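You operate a simulated robot arm through the tools that you are given. There is no shell and no other tool. Be economical: measure what you need, move in short steps, check, and stop when the job is done.

You are at the controls of a simulated robot arm. One attempt, no reset.

JOB
Load mould ONE, lay the spare lid on it and press it once.
Fine: keep clear of the ram; slide the carriage out again; the lid stays on.

The check looks at the end state, three seconds after you hand in, the way a careful person would. Anything else that was tipped, shoved, dropped, spilled or broken makes it a failure. Lids that push on must go on centred and level and be pressed home; caps that screw on are set level and turned clockwise until they are tight.

ROBOT AND FRAMES
A 7-joint arm with a two-finger parallel gripper, fixed in place. Base frame: the origin is at the foot of the arm, x ahead of it, y to its left, z up. Units: mm, rad, N and s.
Its first joint turns from -1.152 to 1.152 rad. Payload 2.6 kg.
Tool frame: the origin (TCP) lies between the finger pads and is the grasp point; the fingertips stand 30 mm ahead of it; z points along the fingers, y is the line along which they close. The gripper opens to 94 mm. The fingers are 28 mm wide and 10 mm thick; the gripper's body (50 by 96 mm) begins 55 mm behind the TCP.
Orientation is told as [roll, pitch, yaw] about the base's x, y, z axes, in that order, counted from this pose: with the fingers straight down and closing along the base's y, the tool's x points along the base's -x, its y along +y and its z along -z.

CONTROLS
- The arm moves only by the tool servo_tool. Its argument "series" is one flat list of numbers, 6 for each row, row after row: the shift along the base's x, y, z in units of 250 mm (1.0 is 250 mm), then the turn, a rotation vector about the base's x, y, z in units of 60 degrees (1.0 is 60 degrees). In form: [x, y, z, wx, wy, wz, x, y, z, wx, wy, wz, ...]. A call has 1 to 20 rows; each row is the pose to reach, as a shift and turn from the pose commanded when the call began. "fingers" is the closure, from 0 (fully open) to 1 (shut), set as the call begins (left out, the last holds). A call with a number of a shift or a turn outside -1 to 1 is refused whole. A row lasts 0.2 s, in which the tool goes at most 50 mm and 0.15 rad; a call with a longer step from one row to the next is refused whole, and so is a gripper value outside its range. Where a pose cannot be reached the arm comes as near as it can. A force on the tool above 40 N (or 10 N above the force at the start of the call, whichever is more), or a blocked arm, ends the call early, and 0.2 s more pass. Each finger travels about 72 mm/s and halts on what it meets, pressing with about 28 N; the grip force reading is that of the motor and also rises with nothing between the fingers. The clock runs only during rows and for 0.2 s after the last one: add rows that repeat a pose to give the fingers time. It gives the time, the measured TCP pose, the force on the tool (base axes), the opening and the grip force at its end, in the units of the frame above (readings bear some noise).
- Cameras (640 x 400 px; columns grow to the right, rows downward): "scene" is fixed at [41.8, 438.2, 578.9]; the picture's right is [-0.83, -0.56, 0.00], its down [-0.33, 0.49, -0.81] and it looks along [0.45, -0.67, -0.58] (base axes); focal length 245 px, centre (320, 200). "wrist" rides on the gripper at [76, 14, -102] in the tool frame; the picture's right is [-0.18, 0.98, 0.00], its down [-0.75, -0.14, -0.64] and it looks along [-0.63, -0.12, 0.77] (tool axes); focal length 243 px, centre (320, 200). There is no depth. A picture from a camera that has moved, and an enlarged one, comes with that camera's place and axes in the base frame and with its lens. The place of the scene camera against the robot may be out by one fixed shift of up to 25 mm in any direction.
- capture(camera): a new picture of that camera. The clock stands still meanwhile.
- inspect(camera, box): a new picture of the part [left, top, right, bottom] of that camera's present view, enlarged. The clock stands still meanwhile.
- finish_job(): hands the job in; it is judged then, once.

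Work in short steps. Places have to be worked out from the pictures, the camera data and where the tool is seen: move nearer, look again, correct. Check each grasp and each placing, and mend what went wrong. You have 120 turns and 68 pictures in all, those below and enlarged ones among them. Open the gripper and draw the arm clear of the work before you hand the job in, unless the task says otherwise; then end with one line.

The tools are called after "Emit:" as a command line: name --argument value ..., lists and objects as JSON in quotes. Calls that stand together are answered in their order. servo_tool: Moves the arm, as the interface text tells. Its arguments: {"type":"object","properties":{"series":{"type":"array","items":{"type":"number"}},"fingers":{"type":"number"}},"required":["series"]} The other tools are called the same way: capture (camera) takes a picture; inspect (camera, box) takes an enlarged picture of a part of a camera's view; finish_job () hands the job in.

At the start:

```text
time: 0.0
position: [327.7, 153.1, 388.7]
tool_rot: [0.001, 0.0, 0.001]
ft_force: [-0.8, -0.3, -0.4]
grip_width: 94.3
gripper_force: 0.1
```

scene: 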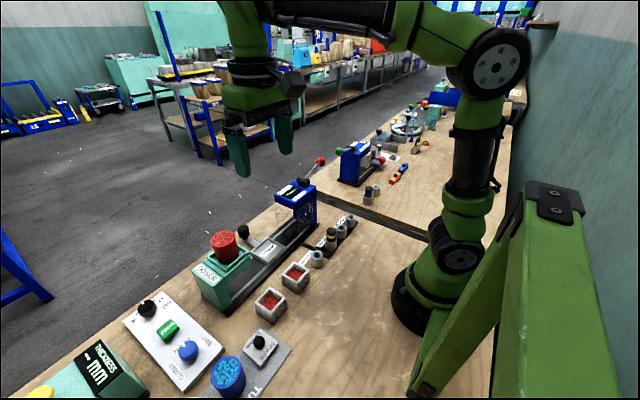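
wrist: 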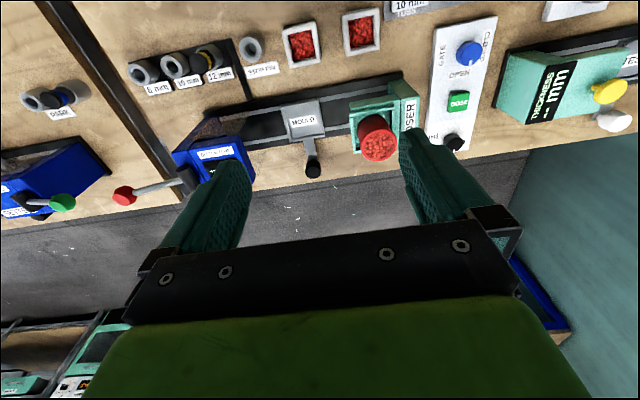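

The scene holds a press with a carriage, a doser, a gate/dose panel and a thickness dial. I'll enlarge several parts to read the labels.

Emit:
inspect --camera "scene" --box '[180, 160, 380, 320]'

Emit:
inspect --camera "scene" --box '[20, 270, 320, 400]'

Emit:
inspect --camera "wrist" --box '[120, 0, 420, 200]'

Emit:
inspect --camera "wrist" --box '[380, 0, 640, 170]'

Emit:
inspect --camera "scene" --box '[320, 80, 480, 220]'

```text
2.50 times, centred on (280, 240) of scene
camera zoom: at [41.8, 438.2, 578.9], right [-0.83, -0.56, 0.0], down [-0.33, 0.49, -0.81], along [0.45, -0.67, -0.58], focal length 612 px, centre (420, 100)
```

zoom: 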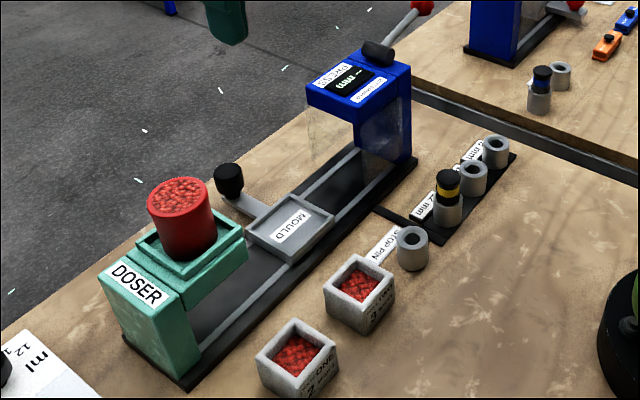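

```text
2.13 times, centred on (170, 335) of scene
camera zoom: at [41.8, 438.2, 578.9], right [-0.83, -0.56, 0.0], down [-0.33, 0.49, -0.81], along [0.45, -0.67, -0.58], focal length 522 px, centre (640, -88)
```

zoom: 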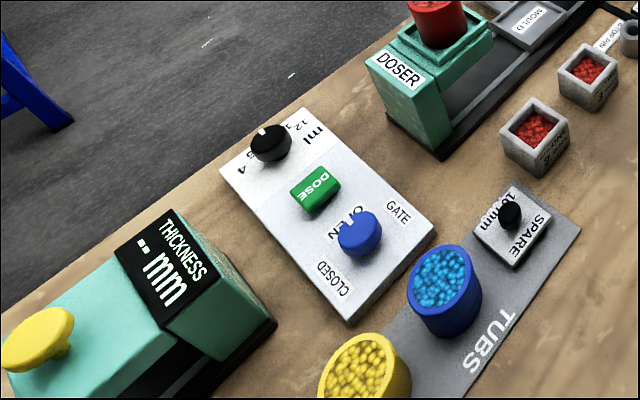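

```text
2.00 times, centred on (270, 100) of wrist
camera zoom: at [249.9, 167.6, 489.4], right [0.18, 0.98, 0.0], down [0.75, -0.14, 0.64], along [0.63, -0.12, -0.77], focal length 485 px, centre (420, 400)
```

zoom: 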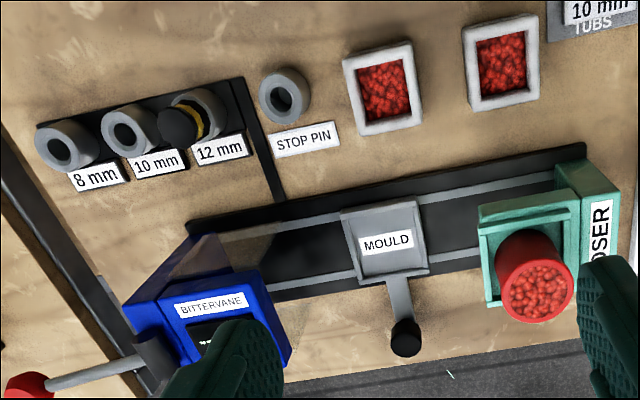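

```text
2.35 times, centred on (510, 85) of wrist
camera zoom: at [249.9, 167.6, 489.4], right [0.18, 0.98, 0.0], down [0.75, -0.14, 0.64], along [0.63, -0.12, -0.77], focal length 571 px, centre (-127, 471)
```

zoom: 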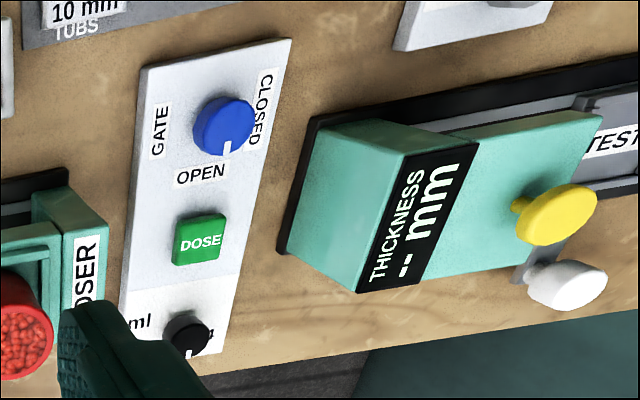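

```text
2.86 times, centred on (400, 150) of scene
camera zoom: at [41.8, 438.2, 578.9], right [-0.83, -0.56, 0.0], down [-0.33, 0.49, -0.81], along [0.45, -0.67, -0.58], focal length 699 px, centre (91, 343)
```

zoom: 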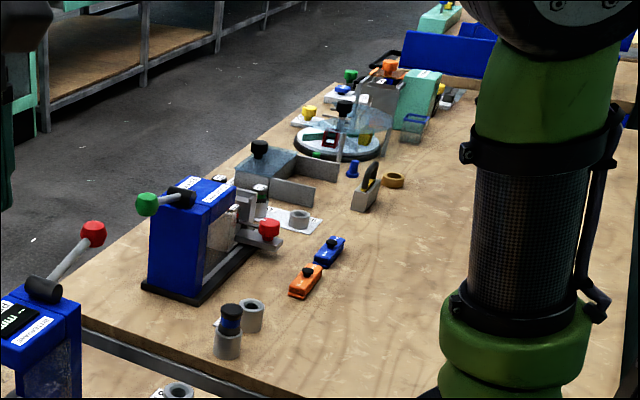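

The stated table height and the pictures seem to disagree, since the arm's foot appears to stand on the wood. I'll back off and lower the tool a little to triangulate the heights from the wrist camera.

Emit:
servo_tool --series '[-0.1, 0, -0.1, 0, 0, 0, -0.2, 0, -0.2, 0, 0, 0, -0.3, 0, -0.3, 0, 0, 0, -0.4, 0, -0.4, 0, 0, 0, -0.4, 0, -0.4, 0, 0, 0]' --fingers 0

Emit:
capture --camera "wrist"

Emit:
capture --camera "scene"

```text
time: 1.2
position: [227.6, 150.2, 286.7]
tool_rot: [0.002, -0.001, -0.002]
ft_force: [-0.4, -0.4, 0.6]
grip_width: 93.8
gripper_force: 0.1
```

```text
60 pictures are left
camera wrist: at [149.4, 165.6, 388.2], right [0.19, 0.98, 0.0], down [0.75, -0.14, 0.64], along [0.63, -0.12, -0.77], focal length 243 px, centre (320, 200)
```

wrist: 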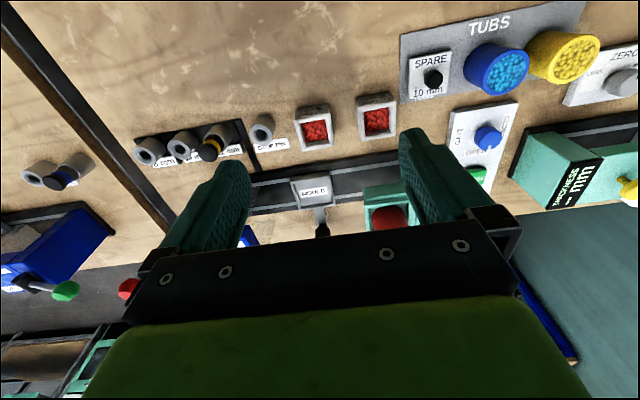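

```text
59 pictures are left
```

scene: 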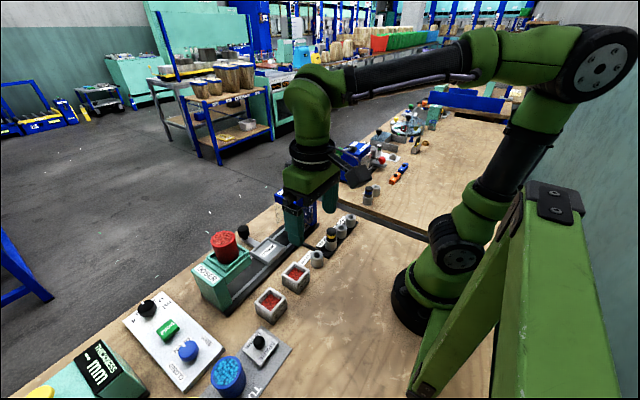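

Triangulating the carriage nest between the two wrist views puts it at about (436, 100, z≈1). So the bench is near z≈-20, not -420, and I'll trust the measurement over the stated figure. Next I'll read the mould labels.

Emit:
inspect --camera "scene" --box '[250, 255, 330, 325]'

Emit:
inspect --camera "wrist" --box '[120, 80, 420, 260]'

Emit:
inspect --camera "scene" --box '[265, 165, 365, 275]'

```text
5.71 times, centred on (290, 290) of scene
camera zoom: at [41.8, 438.2, 578.9], right [-0.83, -0.56, 0.0], down [-0.33, 0.49, -0.81], along [0.45, -0.67, -0.58], focal length 1399 px, centre (491, -314)
```

zoom: 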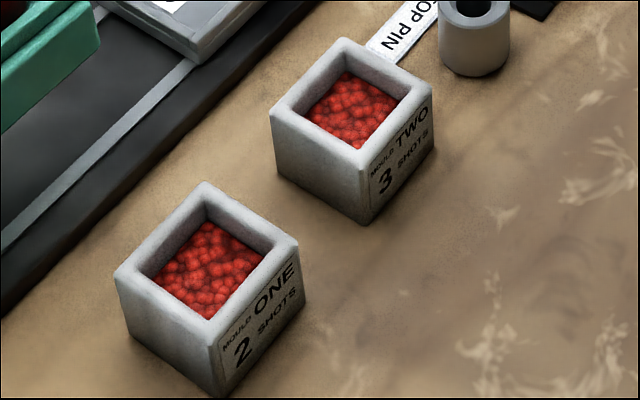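

```text
2.13 times, centred on (270, 170) of wrist
camera zoom: at [149.4, 165.6, 388.2], right [0.19, 0.98, 0.0], down [0.75, -0.14, 0.64], along [0.63, -0.12, -0.77], focal length 518 px, centre (427, 264)
```

zoom: 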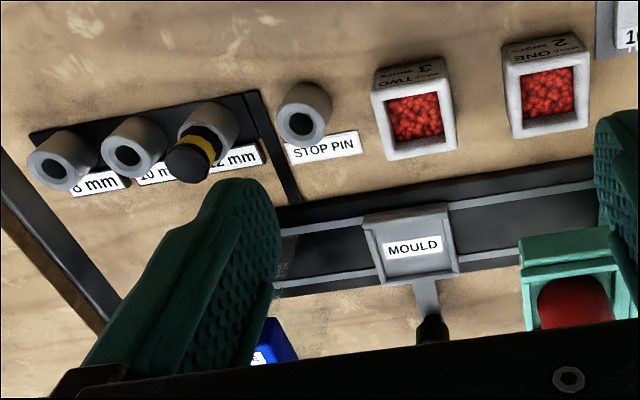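

```text
3.64 times, centred on (315, 220) of scene
camera zoom: at [41.8, 438.2, 578.9], right [-0.83, -0.56, 0.0], down [-0.33, 0.49, -0.81], along [0.45, -0.67, -0.58], focal length 890 px, centre (338, 127)
```

zoom: 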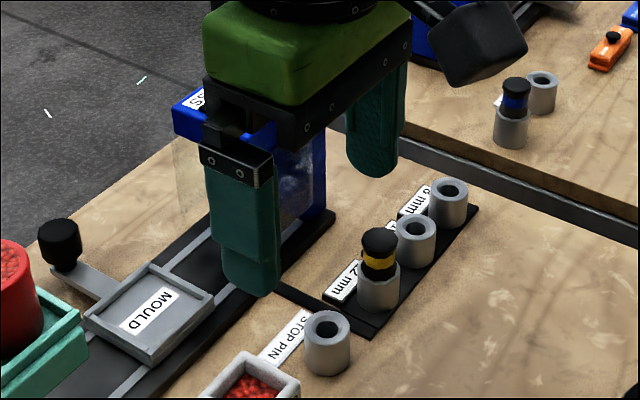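

The labels read "MOULD ONE – 2 SHOTS" at about (313, 222) and "MOULD TWO – 3 SHOTS". I need to see whether mould ONE is already filled, so I'll move in for a closer look.

Emit:
servo_tool --series '[-0.015, 0.09, -0.14, 0, 0, 0, -0.03, 0.18, -0.28, 0, 0, 0, -0.045, 0.27, -0.42, 0, 0, 0, -0.06, 0.36, -0.56, 0, 0, 0, -0.06, 0.36, -0.56, 0, 0, 0]'

Emit:
capture --camera "wrist"

```text
time: 2.4
position: [210.0, 243.7, 147.0]
tool_rot: [0.0, 0.0, -0.001]
ft_force: [0.0, -0.3, 1.4]
grip_width: 93.8
gripper_force: 0.0
```

```text
55 pictures are left
camera wrist: at [133.2, 258.3, 249.7], right [0.18, 0.98, 0.0], down [0.75, -0.14, 0.64], along [0.63, -0.12, -0.77], focal length 243 px, centre (320, 200)
```

wrist: 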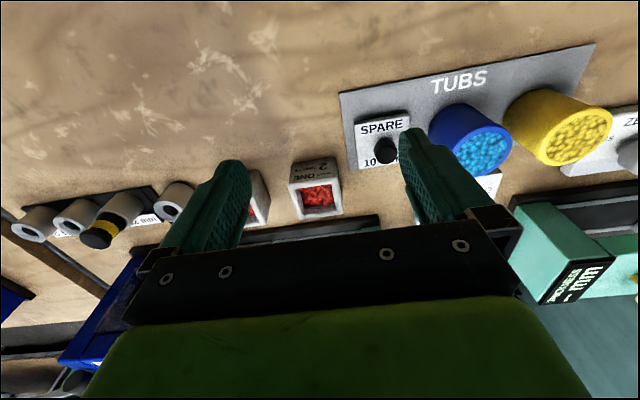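

Emit:
inspect --camera "wrist" --box '[280, 150, 360, 220]'

Emit:
inspect --camera "wrist" --box '[340, 70, 620, 210]'

Emit:
inspect --camera "scene" --box '[120, 220, 270, 320]'

Emit:
inspect --camera "scene" --box '[110, 280, 230, 380]'

```text
5.71 times, centred on (320, 185) of wrist
camera zoom: at [133.2, 258.3, 249.7], right [0.18, 0.98, 0.0], down [0.75, -0.14, 0.64], along [0.63, -0.12, -0.77], focal length 1386 px, centre (320, 286)
```

zoom: 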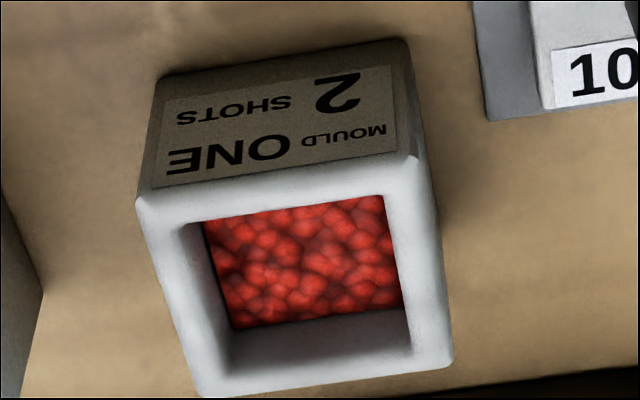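

```text
2.29 times, centred on (480, 140) of wrist
camera zoom: at [133.2, 258.3, 249.7], right [0.18, 0.98, 0.0], down [0.75, -0.14, 0.64], along [0.63, -0.12, -0.77], focal length 555 px, centre (-46, 337)
```

zoom: 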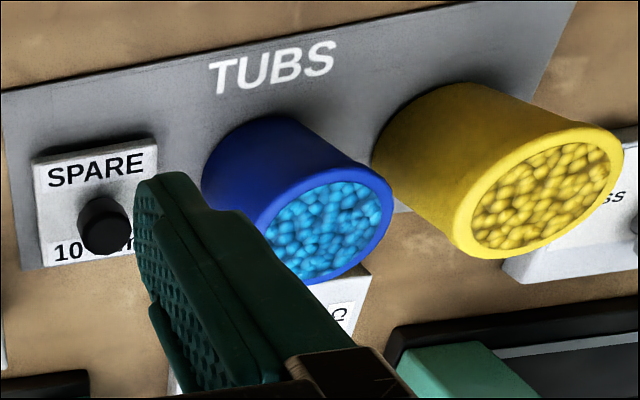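

```text
4.00 times, centred on (195, 270) of scene
camera zoom: at [41.8, 438.2, 578.9], right [-0.83, -0.56, 0.0], down [-0.33, 0.49, -0.81], along [0.45, -0.67, -0.58], focal length 979 px, centre (820, -80)
```

zoom: 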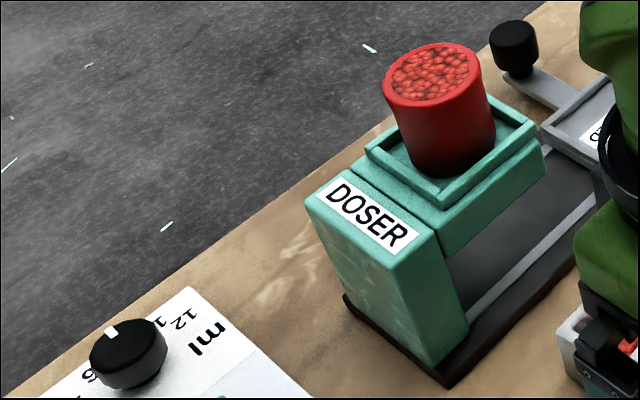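

```text
4.00 times, centred on (170, 330) of scene
camera zoom: at [41.8, 438.2, 578.9], right [-0.83, -0.56, 0.0], down [-0.33, 0.49, -0.81], along [0.45, -0.67, -0.58], focal length 979 px, centre (920, -320)
```

zoom: 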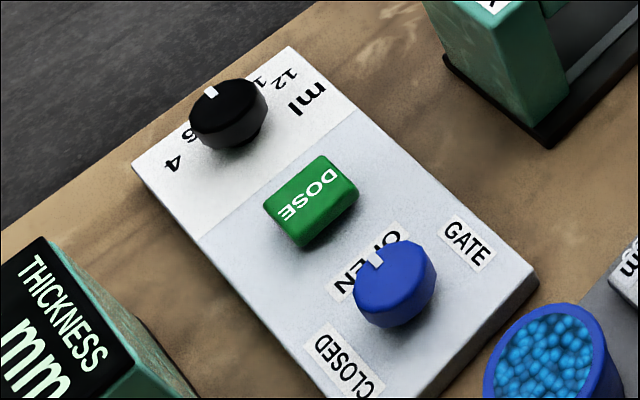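

Mould ONE is already filled: its surface sits lower than mould TWO's, which fits 2 shots against 3. So "load" means set it on the carriage, and no dosing is needed. I'll calibrate the table height with a gentle guarded touch on clear wood near (240, 150).

Emit:
servo_tool --series '[0.04, -0.125, -0.116, 0, 0, 0, 0.08, -0.25, -0.232, 0, 0, 0, 0.12, -0.376, -0.348, 0, 0, 0, 0.12, -0.376, -0.348, 0, 0, 0, 0.12, -0.376, -0.368, 0, 0, 0, 0.12, -0.376, -0.388, 0, 0, 0, 0.12, -0.376, -0.408, 0, 0, 0, 0.12, -0.376, -0.428, 0, 0, 0, 0.12, -0.376, -0.444, 0, 0, 0, 0.12, -0.376, -0.456, 0, 0, 0, 0.12, -0.376, -0.468, 0, 0, 0, 0.12, -0.376, -0.48, 0, 0, 0, 0.12, -0.376, -0.492, 0, 0, 0, 0.12, -0.376, -0.504, 0, 0, 0, 0.12, -0.376, -0.516, 0, 0, 0]'

```text
time: 5.0
position: [241.9, 148.1, 29.4]
tool_rot: [0.0, 0.0, -0.002]
ft_force: [-0.8, -0.5, 4.0]
grip_width: 93.9
gripper_force: 0.1
stopped in row 12: the force on the tool passed its limit (the readings are from after the stop); the commanded pose is now the measured one
```

Contact came at TCP z=29.4, so the table is at z≈0, which confirms the -420 figure is wrong. Next I'll rise and hover above mould ONE.

Emit:
servo_tool --series '[0, 0, 0.18, 0, 0, 0, 0, 0, 0.36, 0, 0, 0, 0.092, 0.099, 0.36, 0, 0, 0, 0.184, 0.198, 0.36, 0, 0, 0, 0.276, 0.296, 0.36, 0, 0, 0, 0.276, 0.296, 0.36, 0, 0, 0]'

Emit:
capture --camera "wrist"

```text
time: 6.4
position: [310.8, 222.1, 121.5]
tool_rot: [-0.002, 0.0, 0.001]
ft_force: [-0.8, -0.1, 0.9]
grip_width: 94.0
gripper_force: 0.1
```

```text
50 pictures are left
camera wrist: at [232.8, 236.2, 222.5], right [0.18, 0.98, 0.0], down [0.75, -0.14, 0.64], along [0.63, -0.12, -0.77], focal length 243 px, centre (320, 200)
```

wrist: 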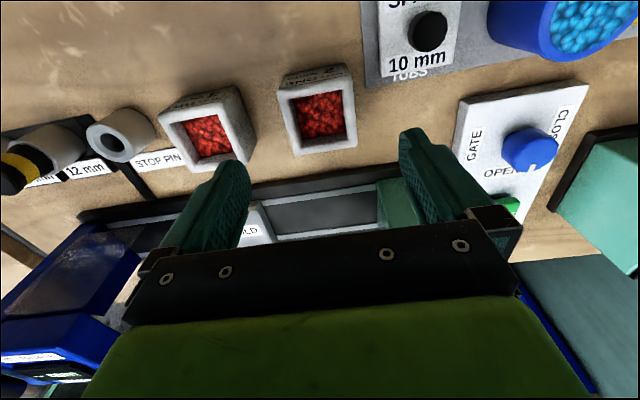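

Mould ONE is centred at about (301, 223), roughly 51 mm square and 43 mm high. I'll narrow the fingers to ~70 mm, centre and descend so the tips stop at z≈12.

Emit:
servo_tool --series '[-0.039, 0.003, 0, 0, 0, 0, -0.039, 0.003, 0, 0, 0, 0, -0.039, 0.003, -0.1, 0, 0, 0, -0.039, 0.003, -0.18, 0, 0, 0, -0.039, 0.003, -0.24, 0, 0, 0, -0.039, 0.003, -0.28, 0, 0, 0, -0.039, 0.003, -0.316, 0, 0, 0, -0.039, 0.003, -0.316, 0, 0, 0]' --fingers 0.25

Emit:
capture --camera "wrist"

```text
time: 8.2
position: [302.1, 222.8, 40.3]
tool_rot: [0.0, 0.0, -0.001]
ft_force: [0.5, -1.4, 0.2]
grip_width: 70.4
gripper_force: 0.1
```

```text
49 pictures are left
camera wrist: at [223.2, 238.3, 142.6], right [0.18, 0.98, 0.0], down [0.75, -0.14, 0.64], along [0.63, -0.12, -0.77], focal length 243 px, centre (320, 200)
```

wrist: 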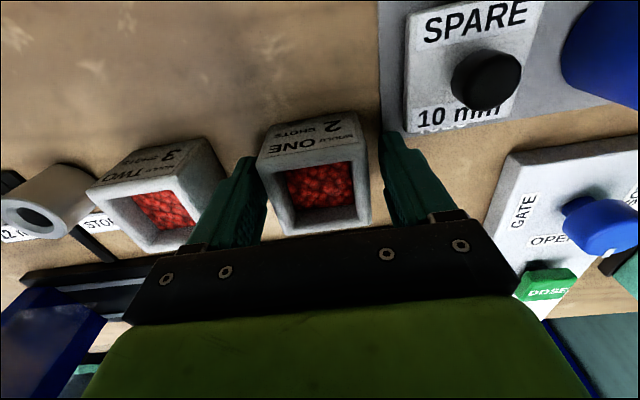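

The mould sits between the fingers and centred, so I'll close and check the grip.

Emit:
servo_tool --series '[-0.006, 0, 0, 0, 0, 0, -0.006, 0, 0, 0, 0, 0, -0.006, 0, 0, 0, 0, 0, -0.006, 0, 0, 0, 0, 0]' --fingers 1

```text
time: 9.2
position: [300.2, 224.3, 41.1]
tool_rot: [0.001, -0.001, 0.0]
ft_force: [0.6, 0.6, -0.2]
grip_width: 58.2
gripper_force: 27.9
```

It's gripped at 58 mm and 28 N. Next I'll lift straight up and check.

Emit:
servo_tool --series '[0, 0, 0.06, 0, 0, 0, 0, 0, 0.16, 0, 0, 0, 0, 0, 0.28, 0, 0, 0, 0, 0, 0.4, 0, 0, 0, 0, 0, 0.4, 0, 0, 0]'

Emit:
capture --camera "wrist"

Emit:
inspect --camera "scene" --box '[190, 160, 350, 320]'

```text
time: 10.4
position: [300.7, 223.1, 142.9]
tool_rot: [0.0, 0.002, -0.001]
ft_force: [0.8, -0.5, -2.4]
grip_width: 58.2
gripper_force: 27.7
```

```text
48 pictures are left
camera wrist: at [223.2, 238.2, 245.5], right [0.18, 0.98, 0.0], down [0.75, -0.14, 0.64], along [0.63, -0.12, -0.77], focal length 243 px, centre (320, 200)
```

wrist: 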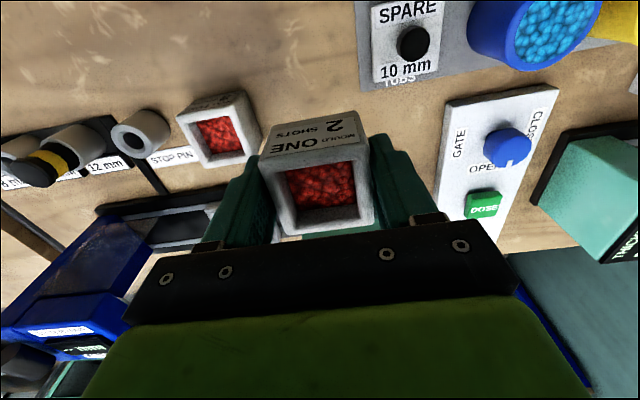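

```text
2.50 times, centred on (270, 240) of scene
camera zoom: at [41.8, 438.2, 578.9], right [-0.83, -0.56, 0.0], down [-0.33, 0.49, -0.81], along [0.45, -0.67, -0.58], focal length 612 px, centre (445, 100)
```

zoom: 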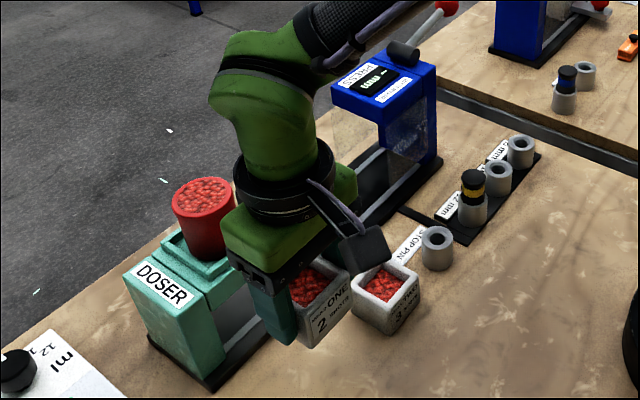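

The mould is held level, with its centre about 2 mm behind the TCP. I'll carry it around the doser, first towards -y and then +x, to view the empty nest.

Emit:
servo_tool --series '[0, -0.12, 0.08, 0, 0, 0, 0, -0.24, 0.16, 0, 0, 0, 0, -0.37, 0.23, 0, 0, 0, 0, -0.49, 0.23, 0, 0, 0, 0.13, -0.49, 0.23, 0, 0, 0, 0.26, -0.49, 0.23, 0, 0, 0, 0.39, -0.49, 0.23, 0, 0, 0, 0.52, -0.49, 0.23, 0, 0, 0, 0.52, -0.49, 0.23, 0, 0, 0]'

Emit:
capture --camera "wrist"

Emit:
capture --camera "scene"

```text
time: 12.4
position: [429.5, 102.0, 197.1]
tool_rot: [0.0, 0.0, 0.0]
ft_force: [0.7, 0.0, -1.4]
grip_width: 58.2
gripper_force: 28.1
```

```text
46 pictures are left
camera wrist: at [351.2, 116.0, 298.7], right [0.18, 0.98, 0.0], down [0.75, -0.14, 0.64], along [0.63, -0.12, -0.77], focal length 243 px, centre (320, 200)
```

wrist: 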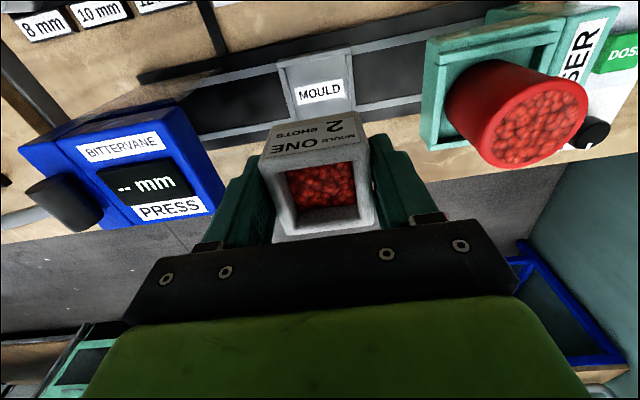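

```text
45 pictures are left
```

scene: 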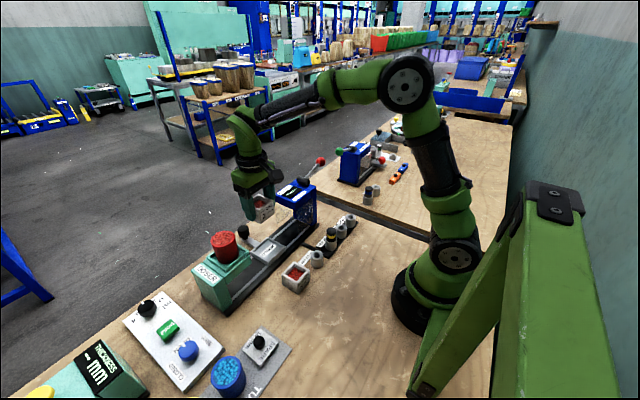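

Emit:
inspect --camera "wrist" --box '[260, 30, 380, 130]'

Emit:
inspect --camera "scene" --box '[190, 170, 350, 310]'

```text
4.00 times, centred on (320, 80) of wrist
camera zoom: at [351.2, 116.0, 298.7], right [0.18, 0.98, 0.0], down [0.75, -0.14, 0.64], along [0.63, -0.12, -0.77], focal length 970 px, centre (320, 680)
```

zoom: 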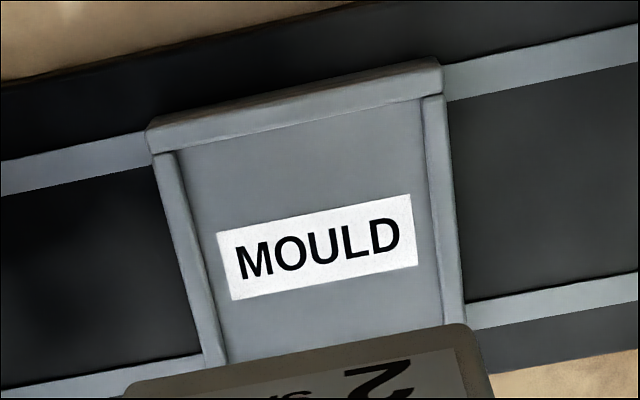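

```text
2.86 times, centred on (270, 240) of scene
camera zoom: at [41.9, 438.2, 578.9], right [-0.83, -0.56, 0.0], down [-0.33, 0.49, -0.81], along [0.45, -0.67, -0.58], focal length 699 px, centre (463, 86)
```

zoom: 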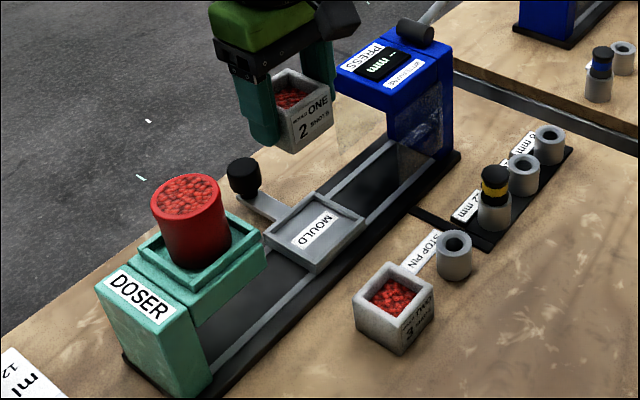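

The tray floor appears centred at about (432, 100) with z≈15. I'll lower so the mould's bottom hangs at z≈44, then compare it with the tray rims.

Emit:
servo_tool --series '[0.018, -0.006, -0.15, 0, 0, 0, 0.018, -0.006, -0.3, 0, 0, 0, 0.018, -0.006, -0.42, 0, 0, 0, 0.018, -0.006, -0.45, 0, 0, 0, 0.018, -0.006, -0.45, 0, 0, 0]'

Emit:
inspect --camera "wrist" --box '[220, 40, 420, 180]'

Emit:
inspect --camera "scene" --box '[220, 200, 320, 280]'

```text
time: 13.6
position: [434.0, 98.5, 85.9]
tool_rot: [0.0, -0.001, 0.001]
ft_force: [1.2, 1.0, -2.8]
grip_width: 58.3
gripper_force: 28.2
```

```text
2.86 times, centred on (320, 110) of wrist
camera zoom: at [356.0, 113.7, 187.8], right [0.18, 0.98, 0.0], down [0.75, -0.14, 0.64], along [0.63, -0.12, -0.77], focal length 693 px, centre (320, 457)
```

zoom: 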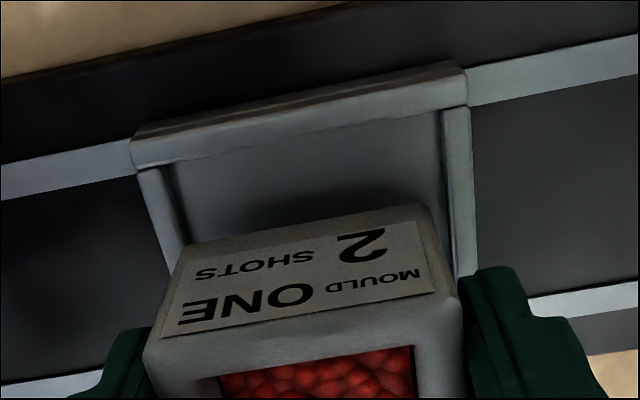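

```text
5.00 times, centred on (270, 240) of scene
camera zoom: at [41.9, 438.2, 578.9], right [-0.83, -0.56, 0.0], down [-0.33, 0.49, -0.81], along [0.45, -0.67, -0.58], focal length 1224 px, centre (570, 0)
```

zoom: 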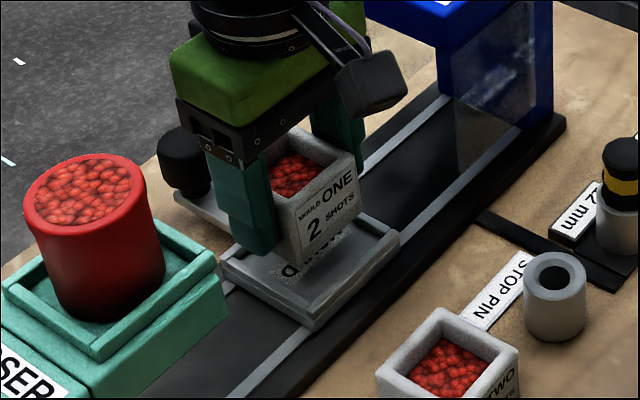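

By image comparison the mould's centre is at about (435.5, 100.3) and the tray's at about (431, 101.4). I'll shift (-4.5, +1), lower to just above the rim and look again.

Emit:
servo_tool --series '[-0.018, 0.004, 0, 0, 0, 0, -0.018, 0.004, -0.03, 0, 0, 0, -0.018, 0.004, -0.06, 0, 0, 0, -0.018, 0.004, -0.06, 0, 0, 0]'

Emit:
inspect --camera "wrist" --box '[220, 40, 420, 180]'

Emit:
inspect --camera "scene" --box '[240, 210, 310, 270]'

```text
time: 14.6
position: [429.9, 98.3, 71.9]
tool_rot: [0.0, -0.003, 0.0]
ft_force: [-6.2, -1.5, 14.1]
grip_width: 58.1
gripper_force: 27.8
```

```text
2.86 times, centred on (320, 110) of wrist
camera zoom: at [352.4, 114.6, 173.3], right [0.18, 0.98, 0.0], down [0.75, -0.14, 0.64], along [0.63, -0.12, -0.76], focal length 693 px, centre (320, 457)
```

zoom: 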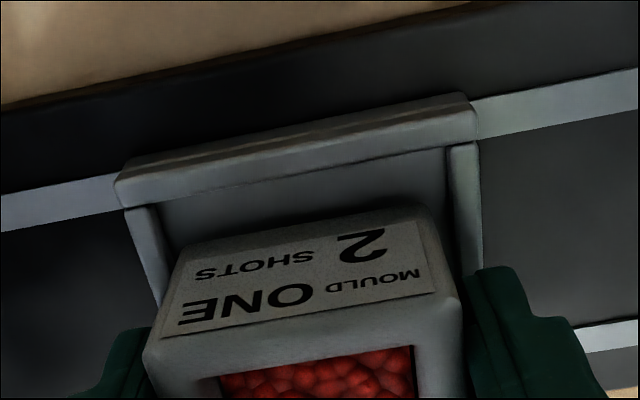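

```text
6.67 times, centred on (275, 240) of scene
camera zoom: at [41.8, 438.2, 578.9], right [-0.83, -0.56, 0.0], down [-0.33, 0.49, -0.81], along [0.45, -0.67, -0.58], focal length 1632 px, centre (620, -67)
```

zoom: 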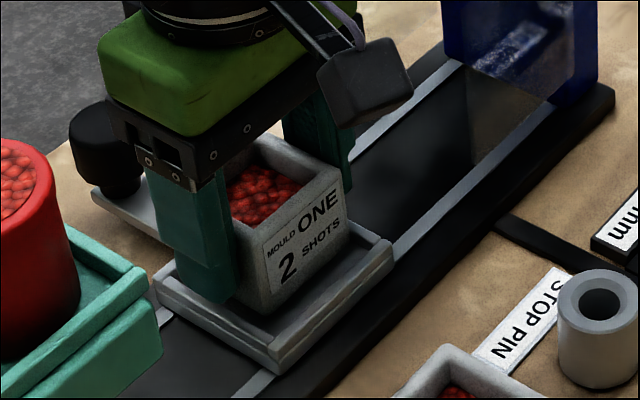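

Contact was felt (14 N, with -x push): the rim is higher than I assumed, top at about z≈28. The mould was about 5 mm too far in x and 2 mm short in y. I'll lift, shift (-4.8, +2) and recheck.

Emit:
servo_tool --series '[0, 0, 0.03, 0, 0, 0, -0.019, 0.008, 0.03, 0, 0, 0, -0.019, 0.008, 0.02, 0, 0, 0, -0.019, 0.008, 0.02, 0, 0, 0]'

Emit:
inspect --camera "wrist" --box '[220, 40, 420, 180]'

```text
time: 15.6
position: [422.7, 102.2, 76.1]
tool_rot: [0.001, 0.0, -0.001]
ft_force: [-0.3, -0.2, -1.6]
grip_width: 58.2
gripper_force: 28.3
```

```text
2.86 times, centred on (320, 110) of wrist
camera zoom: at [346.7, 117.0, 177.3], right [0.18, 0.98, 0.0], down [0.75, -0.14, 0.64], along [0.63, -0.12, -0.77], focal length 693 px, centre (320, 457)
```

zoom: 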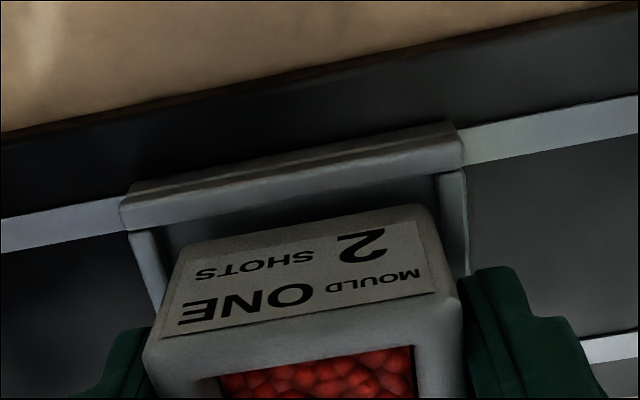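

It's close now; a small correction of (+1.5, -1) is needed. Then I'll lower into the rim in small steps and read the force.

Emit:
servo_tool --series '[0.006, -0.004, 0, 0, 0, 0, 0.006, -0.004, -0.012, 0, 0, 0, 0.006, -0.004, -0.024, 0, 0, 0, 0.006, -0.004, -0.032, 0, 0, 0, 0.006, -0.004, -0.032, 0, 0, 0]'

```text
time: 16.8
position: [425.8, 101.3, 68.1]
tool_rot: [-0.001, 0.0, 0.001]
ft_force: [-0.2, -0.3, -1.6]
grip_width: 58.1
gripper_force: 28.3
```

There's no contact at a height below the previous touch, so it is entering the tray. I'll continue down gently.

Emit:
servo_tool --series '[0, 0, -0.01, 0, 0, 0, 0, 0, -0.02, 0, 0, 0, 0, 0, -0.028, 0, 0, 0, 0, 0, -0.028, 0, 0, 0]'

Emit:
inspect --camera "scene" --box '[240, 210, 310, 270]'

Emit:
inspect --camera "wrist" --box '[220, 40, 420, 180]'

```text
time: 17.8
position: [428.2, 101.7, 61.3]
tool_rot: [0.001, -0.003, 0.0]
ft_force: [0.6, 0.3, 19.1]
grip_width: 58.2
gripper_force: 27.9
```

```text
6.67 times, centred on (275, 240) of scene
camera zoom: at [41.8, 438.1, 578.9], right [-0.83, -0.56, 0.0], down [-0.32, 0.49, -0.81], along [0.45, -0.67, -0.58], focal length 1632 px, centre (620, -67)
```

zoom: 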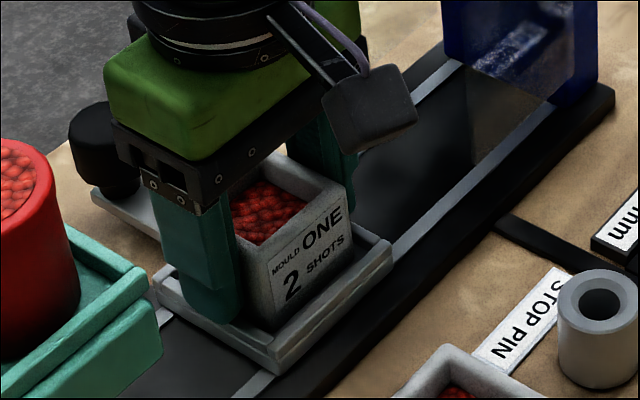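

```text
2.86 times, centred on (320, 110) of wrist
camera zoom: at [349.7, 116.4, 163.9], right [0.18, 0.98, 0.0], down [0.75, -0.14, 0.65], along [0.63, -0.12, -0.76], focal length 693 px, centre (320, 457)
```

zoom: 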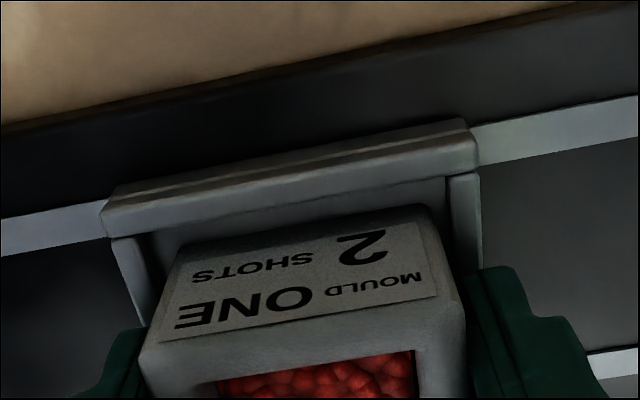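

The mould stopped inside the tray at TCP z≈61, either on the floor or with the fingertips at rim height. I'll relieve the force by 1 mm and then open slightly to release.

Emit:
servo_tool --series '[0, 0, 0.006, 0, 0, 0, 0, 0, 0.006, 0, 0, 0]'

Emit:
servo_tool --series '[0, 0, 0, 0, 0, 0, 0, 0, 0, 0, 0, 0, 0, 0, 0, 0, 0, 0]' --fingers 0.2

Emit:
inspect --camera "wrist" --box '[220, 60, 420, 240]'

```text
time: 18.4
position: [426.6, 100.9, 61.9]
tool_rot: [0.0, 0.0, -0.003]
ft_force: [3.2, 1.4, 7.7]
grip_width: 58.1
gripper_force: 28.7
```

```text
time: 19.2
position: [426.7, 101.1, 61.7]
tool_rot: [0.001, 0.001, -0.002]
ft_force: [0.4, 1.0, -0.3]
grip_width: 75.3
gripper_force: 0.0
```

```text
2.22 times, centred on (320, 150) of wrist
camera zoom: at [348.7, 116.3, 164.4], right [0.18, 0.98, 0.0], down [0.75, -0.14, 0.64], along [0.63, -0.12, -0.77], focal length 539 px, centre (320, 311)
```

zoom: 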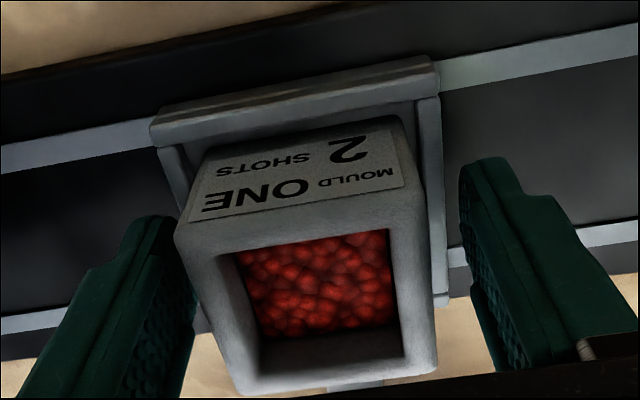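

Released, and the mould sits in the tray. I'll rise straight up and check how it sits.

Emit:
servo_tool --series '[0, 0, 0.06, 0, 0, 0, 0, 0, 0.2, 0, 0, 0, 0, 0, 0.38, 0, 0, 0, 0, 0, 0.56, 0, 0, 0, -0.18, 0, 0.56, 0, 0, 0, -0.36, 0, 0.56, 0, 0, 0, -0.36, 0, 0.56, 0, 0, 0]'

Emit:
capture --camera "wrist"

Emit:
inspect --camera "scene" --box '[220, 160, 340, 280]'

```text
time: 20.8
position: [337.8, 102.4, 205.0]
tool_rot: [0.0, -0.001, 0.0]
ft_force: [-0.1, 0.3, 0.3]
grip_width: 75.2
gripper_force: 0.1
```

```text
34 pictures are left
camera wrist: at [259.9, 117.5, 306.4], right [0.18, 0.98, 0.0], down [0.75, -0.14, 0.64], along [0.63, -0.12, -0.77], focal length 243 px, centre (320, 200)
```

wrist: 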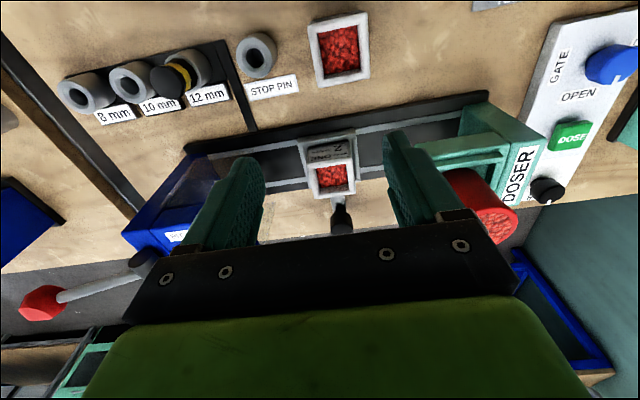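

```text
3.33 times, centred on (280, 220) of scene
camera zoom: at [41.8, 438.2, 578.9], right [-0.83, -0.56, 0.0], down [-0.33, 0.49, -0.81], along [0.45, -0.67, -0.58], focal length 816 px, centre (453, 133)
```

zoom: 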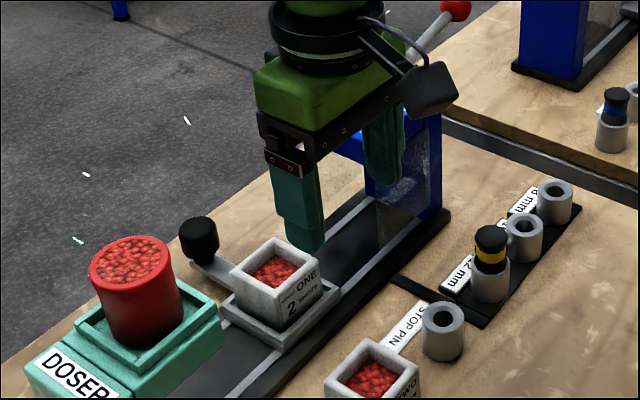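

The mould is seated square in the tray. Next I'll go over to the spare lid at about (264, 300).

Emit:
servo_tool --series '[-0.06, 0.158, 0, 0, 0, 0, -0.12, 0.316, 0, 0, 0, 0, -0.18, 0.474, 0, 0, 0, 0, -0.24, 0.632, 0, 0, 0, 0, -0.304, 0.79, -0.06, 0, 0, 0, -0.304, 0.79, -0.2, 0, 0, 0, -0.304, 0.79, -0.2, 0, 0, 0]' --fingers 0.4

Emit:
capture --camera "wrist"

Emit:
inspect --camera "scene" --box '[220, 310, 300, 380]'

```text
time: 22.4
position: [258.3, 296.9, 154.0]
tool_rot: [0.001, 0.001, 0.001]
ft_force: [-0.3, -0.5, 0.4]
grip_width: 56.4
gripper_force: 0.1
```

```text
32 pictures are left
camera wrist: at [180.9, 312.2, 255.4], right [0.18, 0.98, 0.0], down [0.75, -0.14, 0.64], along [0.63, -0.12, -0.77], focal length 243 px, centre (320, 200)
```

wrist: 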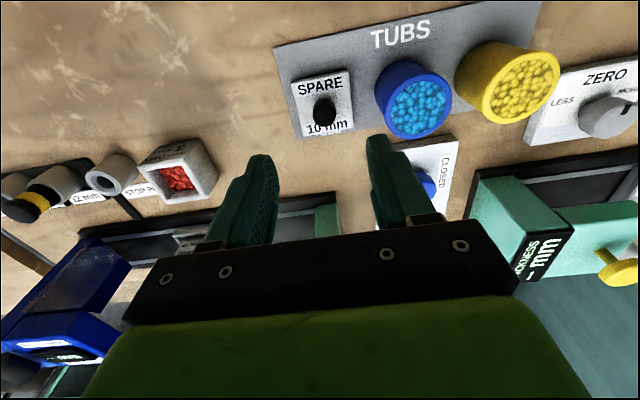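

```text
5.71 times, centred on (260, 345) of scene
camera zoom: at [41.8, 438.2, 578.9], right [-0.83, -0.56, 0.0], down [-0.33, 0.49, -0.81], along [0.45, -0.67, -0.58], focal length 1399 px, centre (663, -629)
```

zoom: 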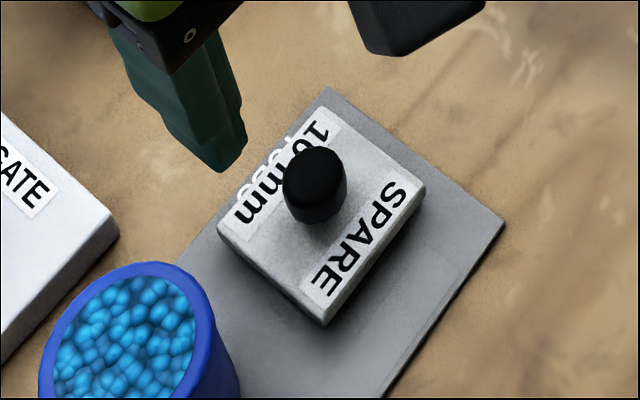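

Emit:
inspect --camera "wrist" --box '[275, 60, 375, 145]'

```text
4.71 times, centred on (325, 102) of wrist
camera zoom: at [180.9, 312.2, 255.4], right [0.18, 0.98, 0.0], down [0.75, -0.14, 0.64], along [0.63, -0.12, -0.77], focal length 1142 px, centre (296, 659)
```

zoom: 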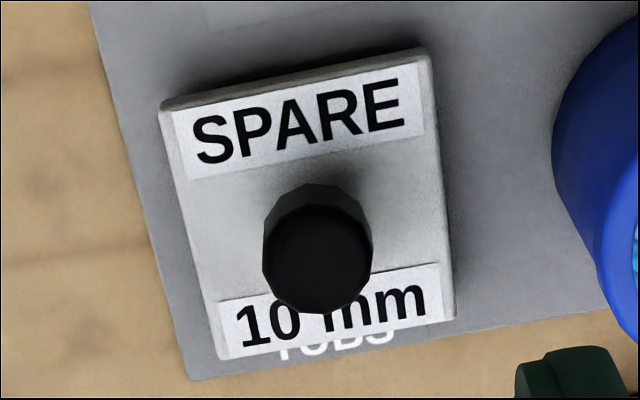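

The lid is centred at about (263, 300), top z≈13, with the knob top at z≈39 and ~21 mm wide. I'll narrow the fingers to ~40 mm and descend to just above the knob for a check.

Emit:
servo_tool --series '[0.02, 0.012, -0.1, 0, 0, 0, 0.02, 0.012, -0.2, 0, 0, 0, 0.02, 0.012, -0.3, 0, 0, 0, 0.02, 0.012, -0.3, 0, 0, 0]' --fingers 0.57

Emit:
capture --camera "wrist"

```text
time: 23.4
position: [265.3, 301.7, 76.7]
tool_rot: [0.0, 0.0, -0.002]
ft_force: [0.3, -0.3, 0.8]
grip_width: 40.3
gripper_force: 0.0
```

```text
29 pictures are left
camera wrist: at [187.7, 316.4, 179.5], right [0.18, 0.98, 0.0], down [0.75, -0.14, 0.64], along [0.63, -0.12, -0.77], focal length 243 px, centre (320, 200)
```

wrist: 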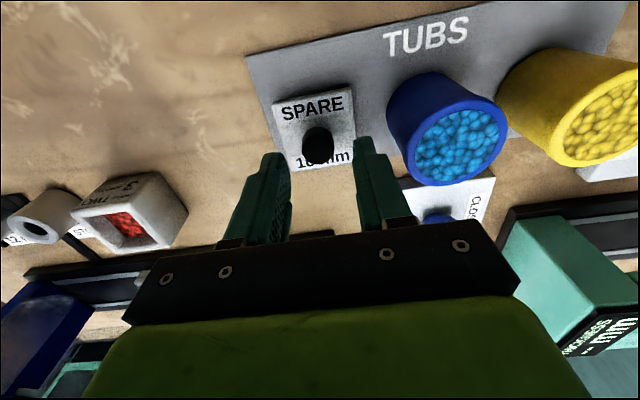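

The knob reads at about (261.5, 301), so I'll shift -3 in x, go down 30 mm and then close.

Emit:
servo_tool --series '[-0.012, 0, -0.04, 0, 0, 0, -0.012, 0, -0.08, 0, 0, 0, -0.012, 0, -0.116, 0, 0, 0, -0.012, 0, -0.116, 0, 0, 0]'

Emit:
servo_tool --series '[0, 0, 0, 0, 0, 0, 0, 0, 0, 0, 0, 0, 0, 0, 0, 0, 0, 0]' --fingers 1

Emit:
inspect --camera "wrist" --box '[220, 100, 420, 230]'

```text
time: 24.4
position: [261.8, 302.5, 48.7]
tool_rot: [0.0, 0.001, 0.0]
ft_force: [-0.3, 0.6, 0.3]
grip_width: 40.4
gripper_force: 0.1
```

```text
time: 25.2
position: [263.3, 302.0, 48.3]
tool_rot: [0.001, 0.0, 0.002]
ft_force: [-0.8, -0.4, -0.6]
grip_width: 20.7
gripper_force: 28.0
```

```text
3.08 times, centred on (320, 165) of wrist
camera zoom: at [184.4, 317.3, 150.2], right [0.18, 0.98, 0.0], down [0.75, -0.14, 0.64], along [0.63, -0.12, -0.77], focal length 746 px, centre (320, 308)
```

zoom: 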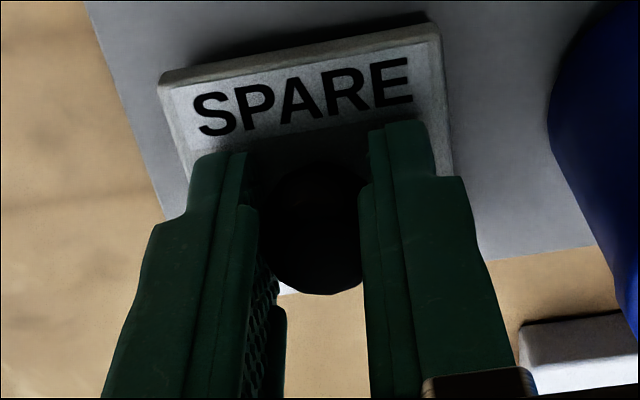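

The knob is gripped at 20.7 mm. I'll lift, carry towards -y and then out to above the mould.

Emit:
servo_tool --series '[0, 0, 0.06, 0, 0, 0, 0, 0, 0.2, 0, 0, 0, 0, 0, 0.38, 0, 0, 0, 0, 0, 0.56, 0, 0, 0, 0, -0.16, 0.56, 0, 0, 0, 0, -0.34, 0.56, 0, 0, 0, 0, -0.52, 0.56, 0, 0, 0, 0, -0.7, 0.56, 0, 0, 0, 0, -0.796, 0.56, 0, 0, 0, 0.16, -0.796, 0.56, 0, 0, 0, 0.32, -0.796, 0.56, 0, 0, 0, 0.48, -0.796, 0.52, 0, 0, 0, 0.6, -0.796, 0.46, 0, 0, 0, 0.66, -0.796, 0.42, 0, 0, 0, 0.66, -0.796, 0.42, 0, 0, 0]'

Emit:
inspect --camera "wrist" --box '[200, 60, 440, 240]'

Emit:
inspect --camera "scene" --box '[230, 170, 320, 270]'

```text
time: 28.4
position: [428.1, 102.3, 152.8]
tool_rot: [-0.001, 0.0, 0.001]
ft_force: [-0.2, 0.5, -1.8]
grip_width: 21.1
gripper_force: 27.9
```

```text
2.22 times, centred on (320, 150) of wrist
camera zoom: at [349.9, 118.3, 254.6], right [0.18, 0.98, 0.0], down [0.75, -0.14, 0.64], along [0.63, -0.12, -0.77], focal length 539 px, centre (320, 311)
```

zoom: 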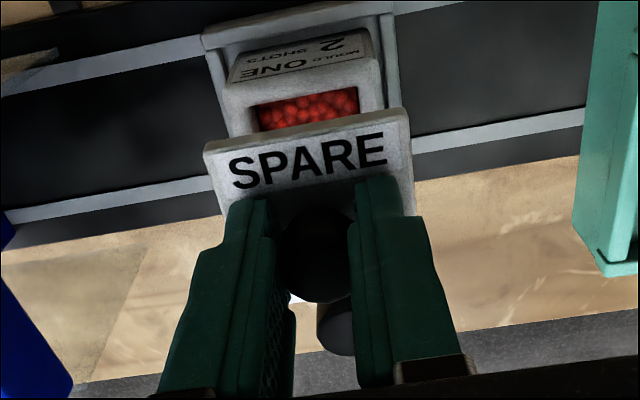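

```text
4.00 times, centred on (275, 220) of scene
camera zoom: at [41.9, 438.2, 578.9], right [-0.83, -0.56, 0.0], down [-0.33, 0.49, -0.81], along [0.45, -0.67, -0.58], focal length 979 px, centre (500, 120)
```

zoom: 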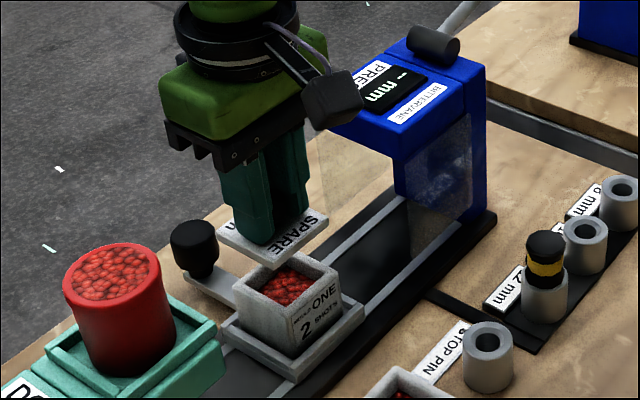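

The lid hangs level. By projection the lid is at about (428.4, 103.7) and the mould's centre at about (429.7, 100.7). I'll shift (+1.3, -3), lower to a 13 mm gap and recheck.

Emit:
servo_tool --series '[0.005, -0.012, -0.04, 0, 0, 0, 0.005, -0.012, -0.08, 0, 0, 0, 0.005, -0.012, -0.12, 0, 0, 0, 0.005, -0.012, -0.12, 0, 0, 0]'

Emit:
inspect --camera "wrist" --box '[240, 80, 400, 190]'

Emit:
inspect --camera "scene" --box '[245, 205, 305, 255]'

```text
time: 29.4
position: [427.2, 98.0, 123.1]
tool_rot: [-0.001, 0.0, 0.0]
ft_force: [-0.3, -0.4, -0.6]
grip_width: 21.0
gripper_force: 27.7
```

```text
3.64 times, centred on (320, 135) of wrist
camera zoom: at [350.8, 115.2, 224.6], right [0.18, 0.98, 0.0], down [0.75, -0.14, 0.64], along [0.63, -0.12, -0.77], focal length 882 px, centre (320, 436)
```

zoom: 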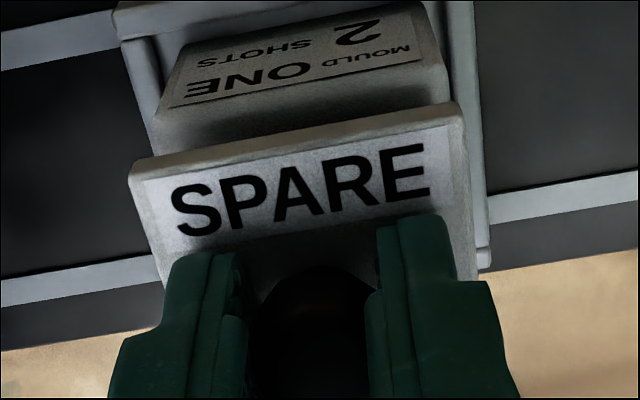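

```text
8.00 times, centred on (275, 230) of scene
camera zoom: at [41.9, 438.2, 578.9], right [-0.83, -0.56, 0.0], down [-0.33, 0.49, -0.81], along [0.45, -0.67, -0.58], focal length 1958 px, centre (680, -40)
```

zoom: 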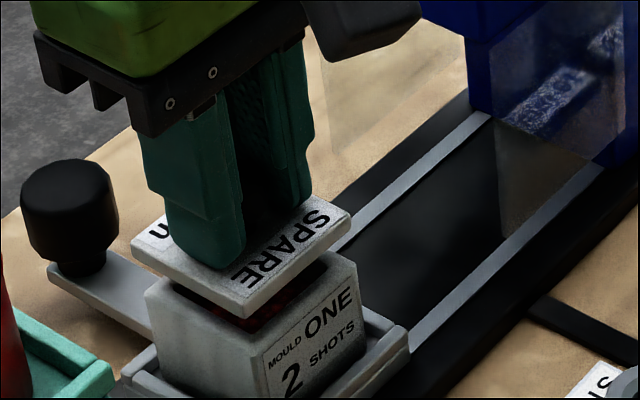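

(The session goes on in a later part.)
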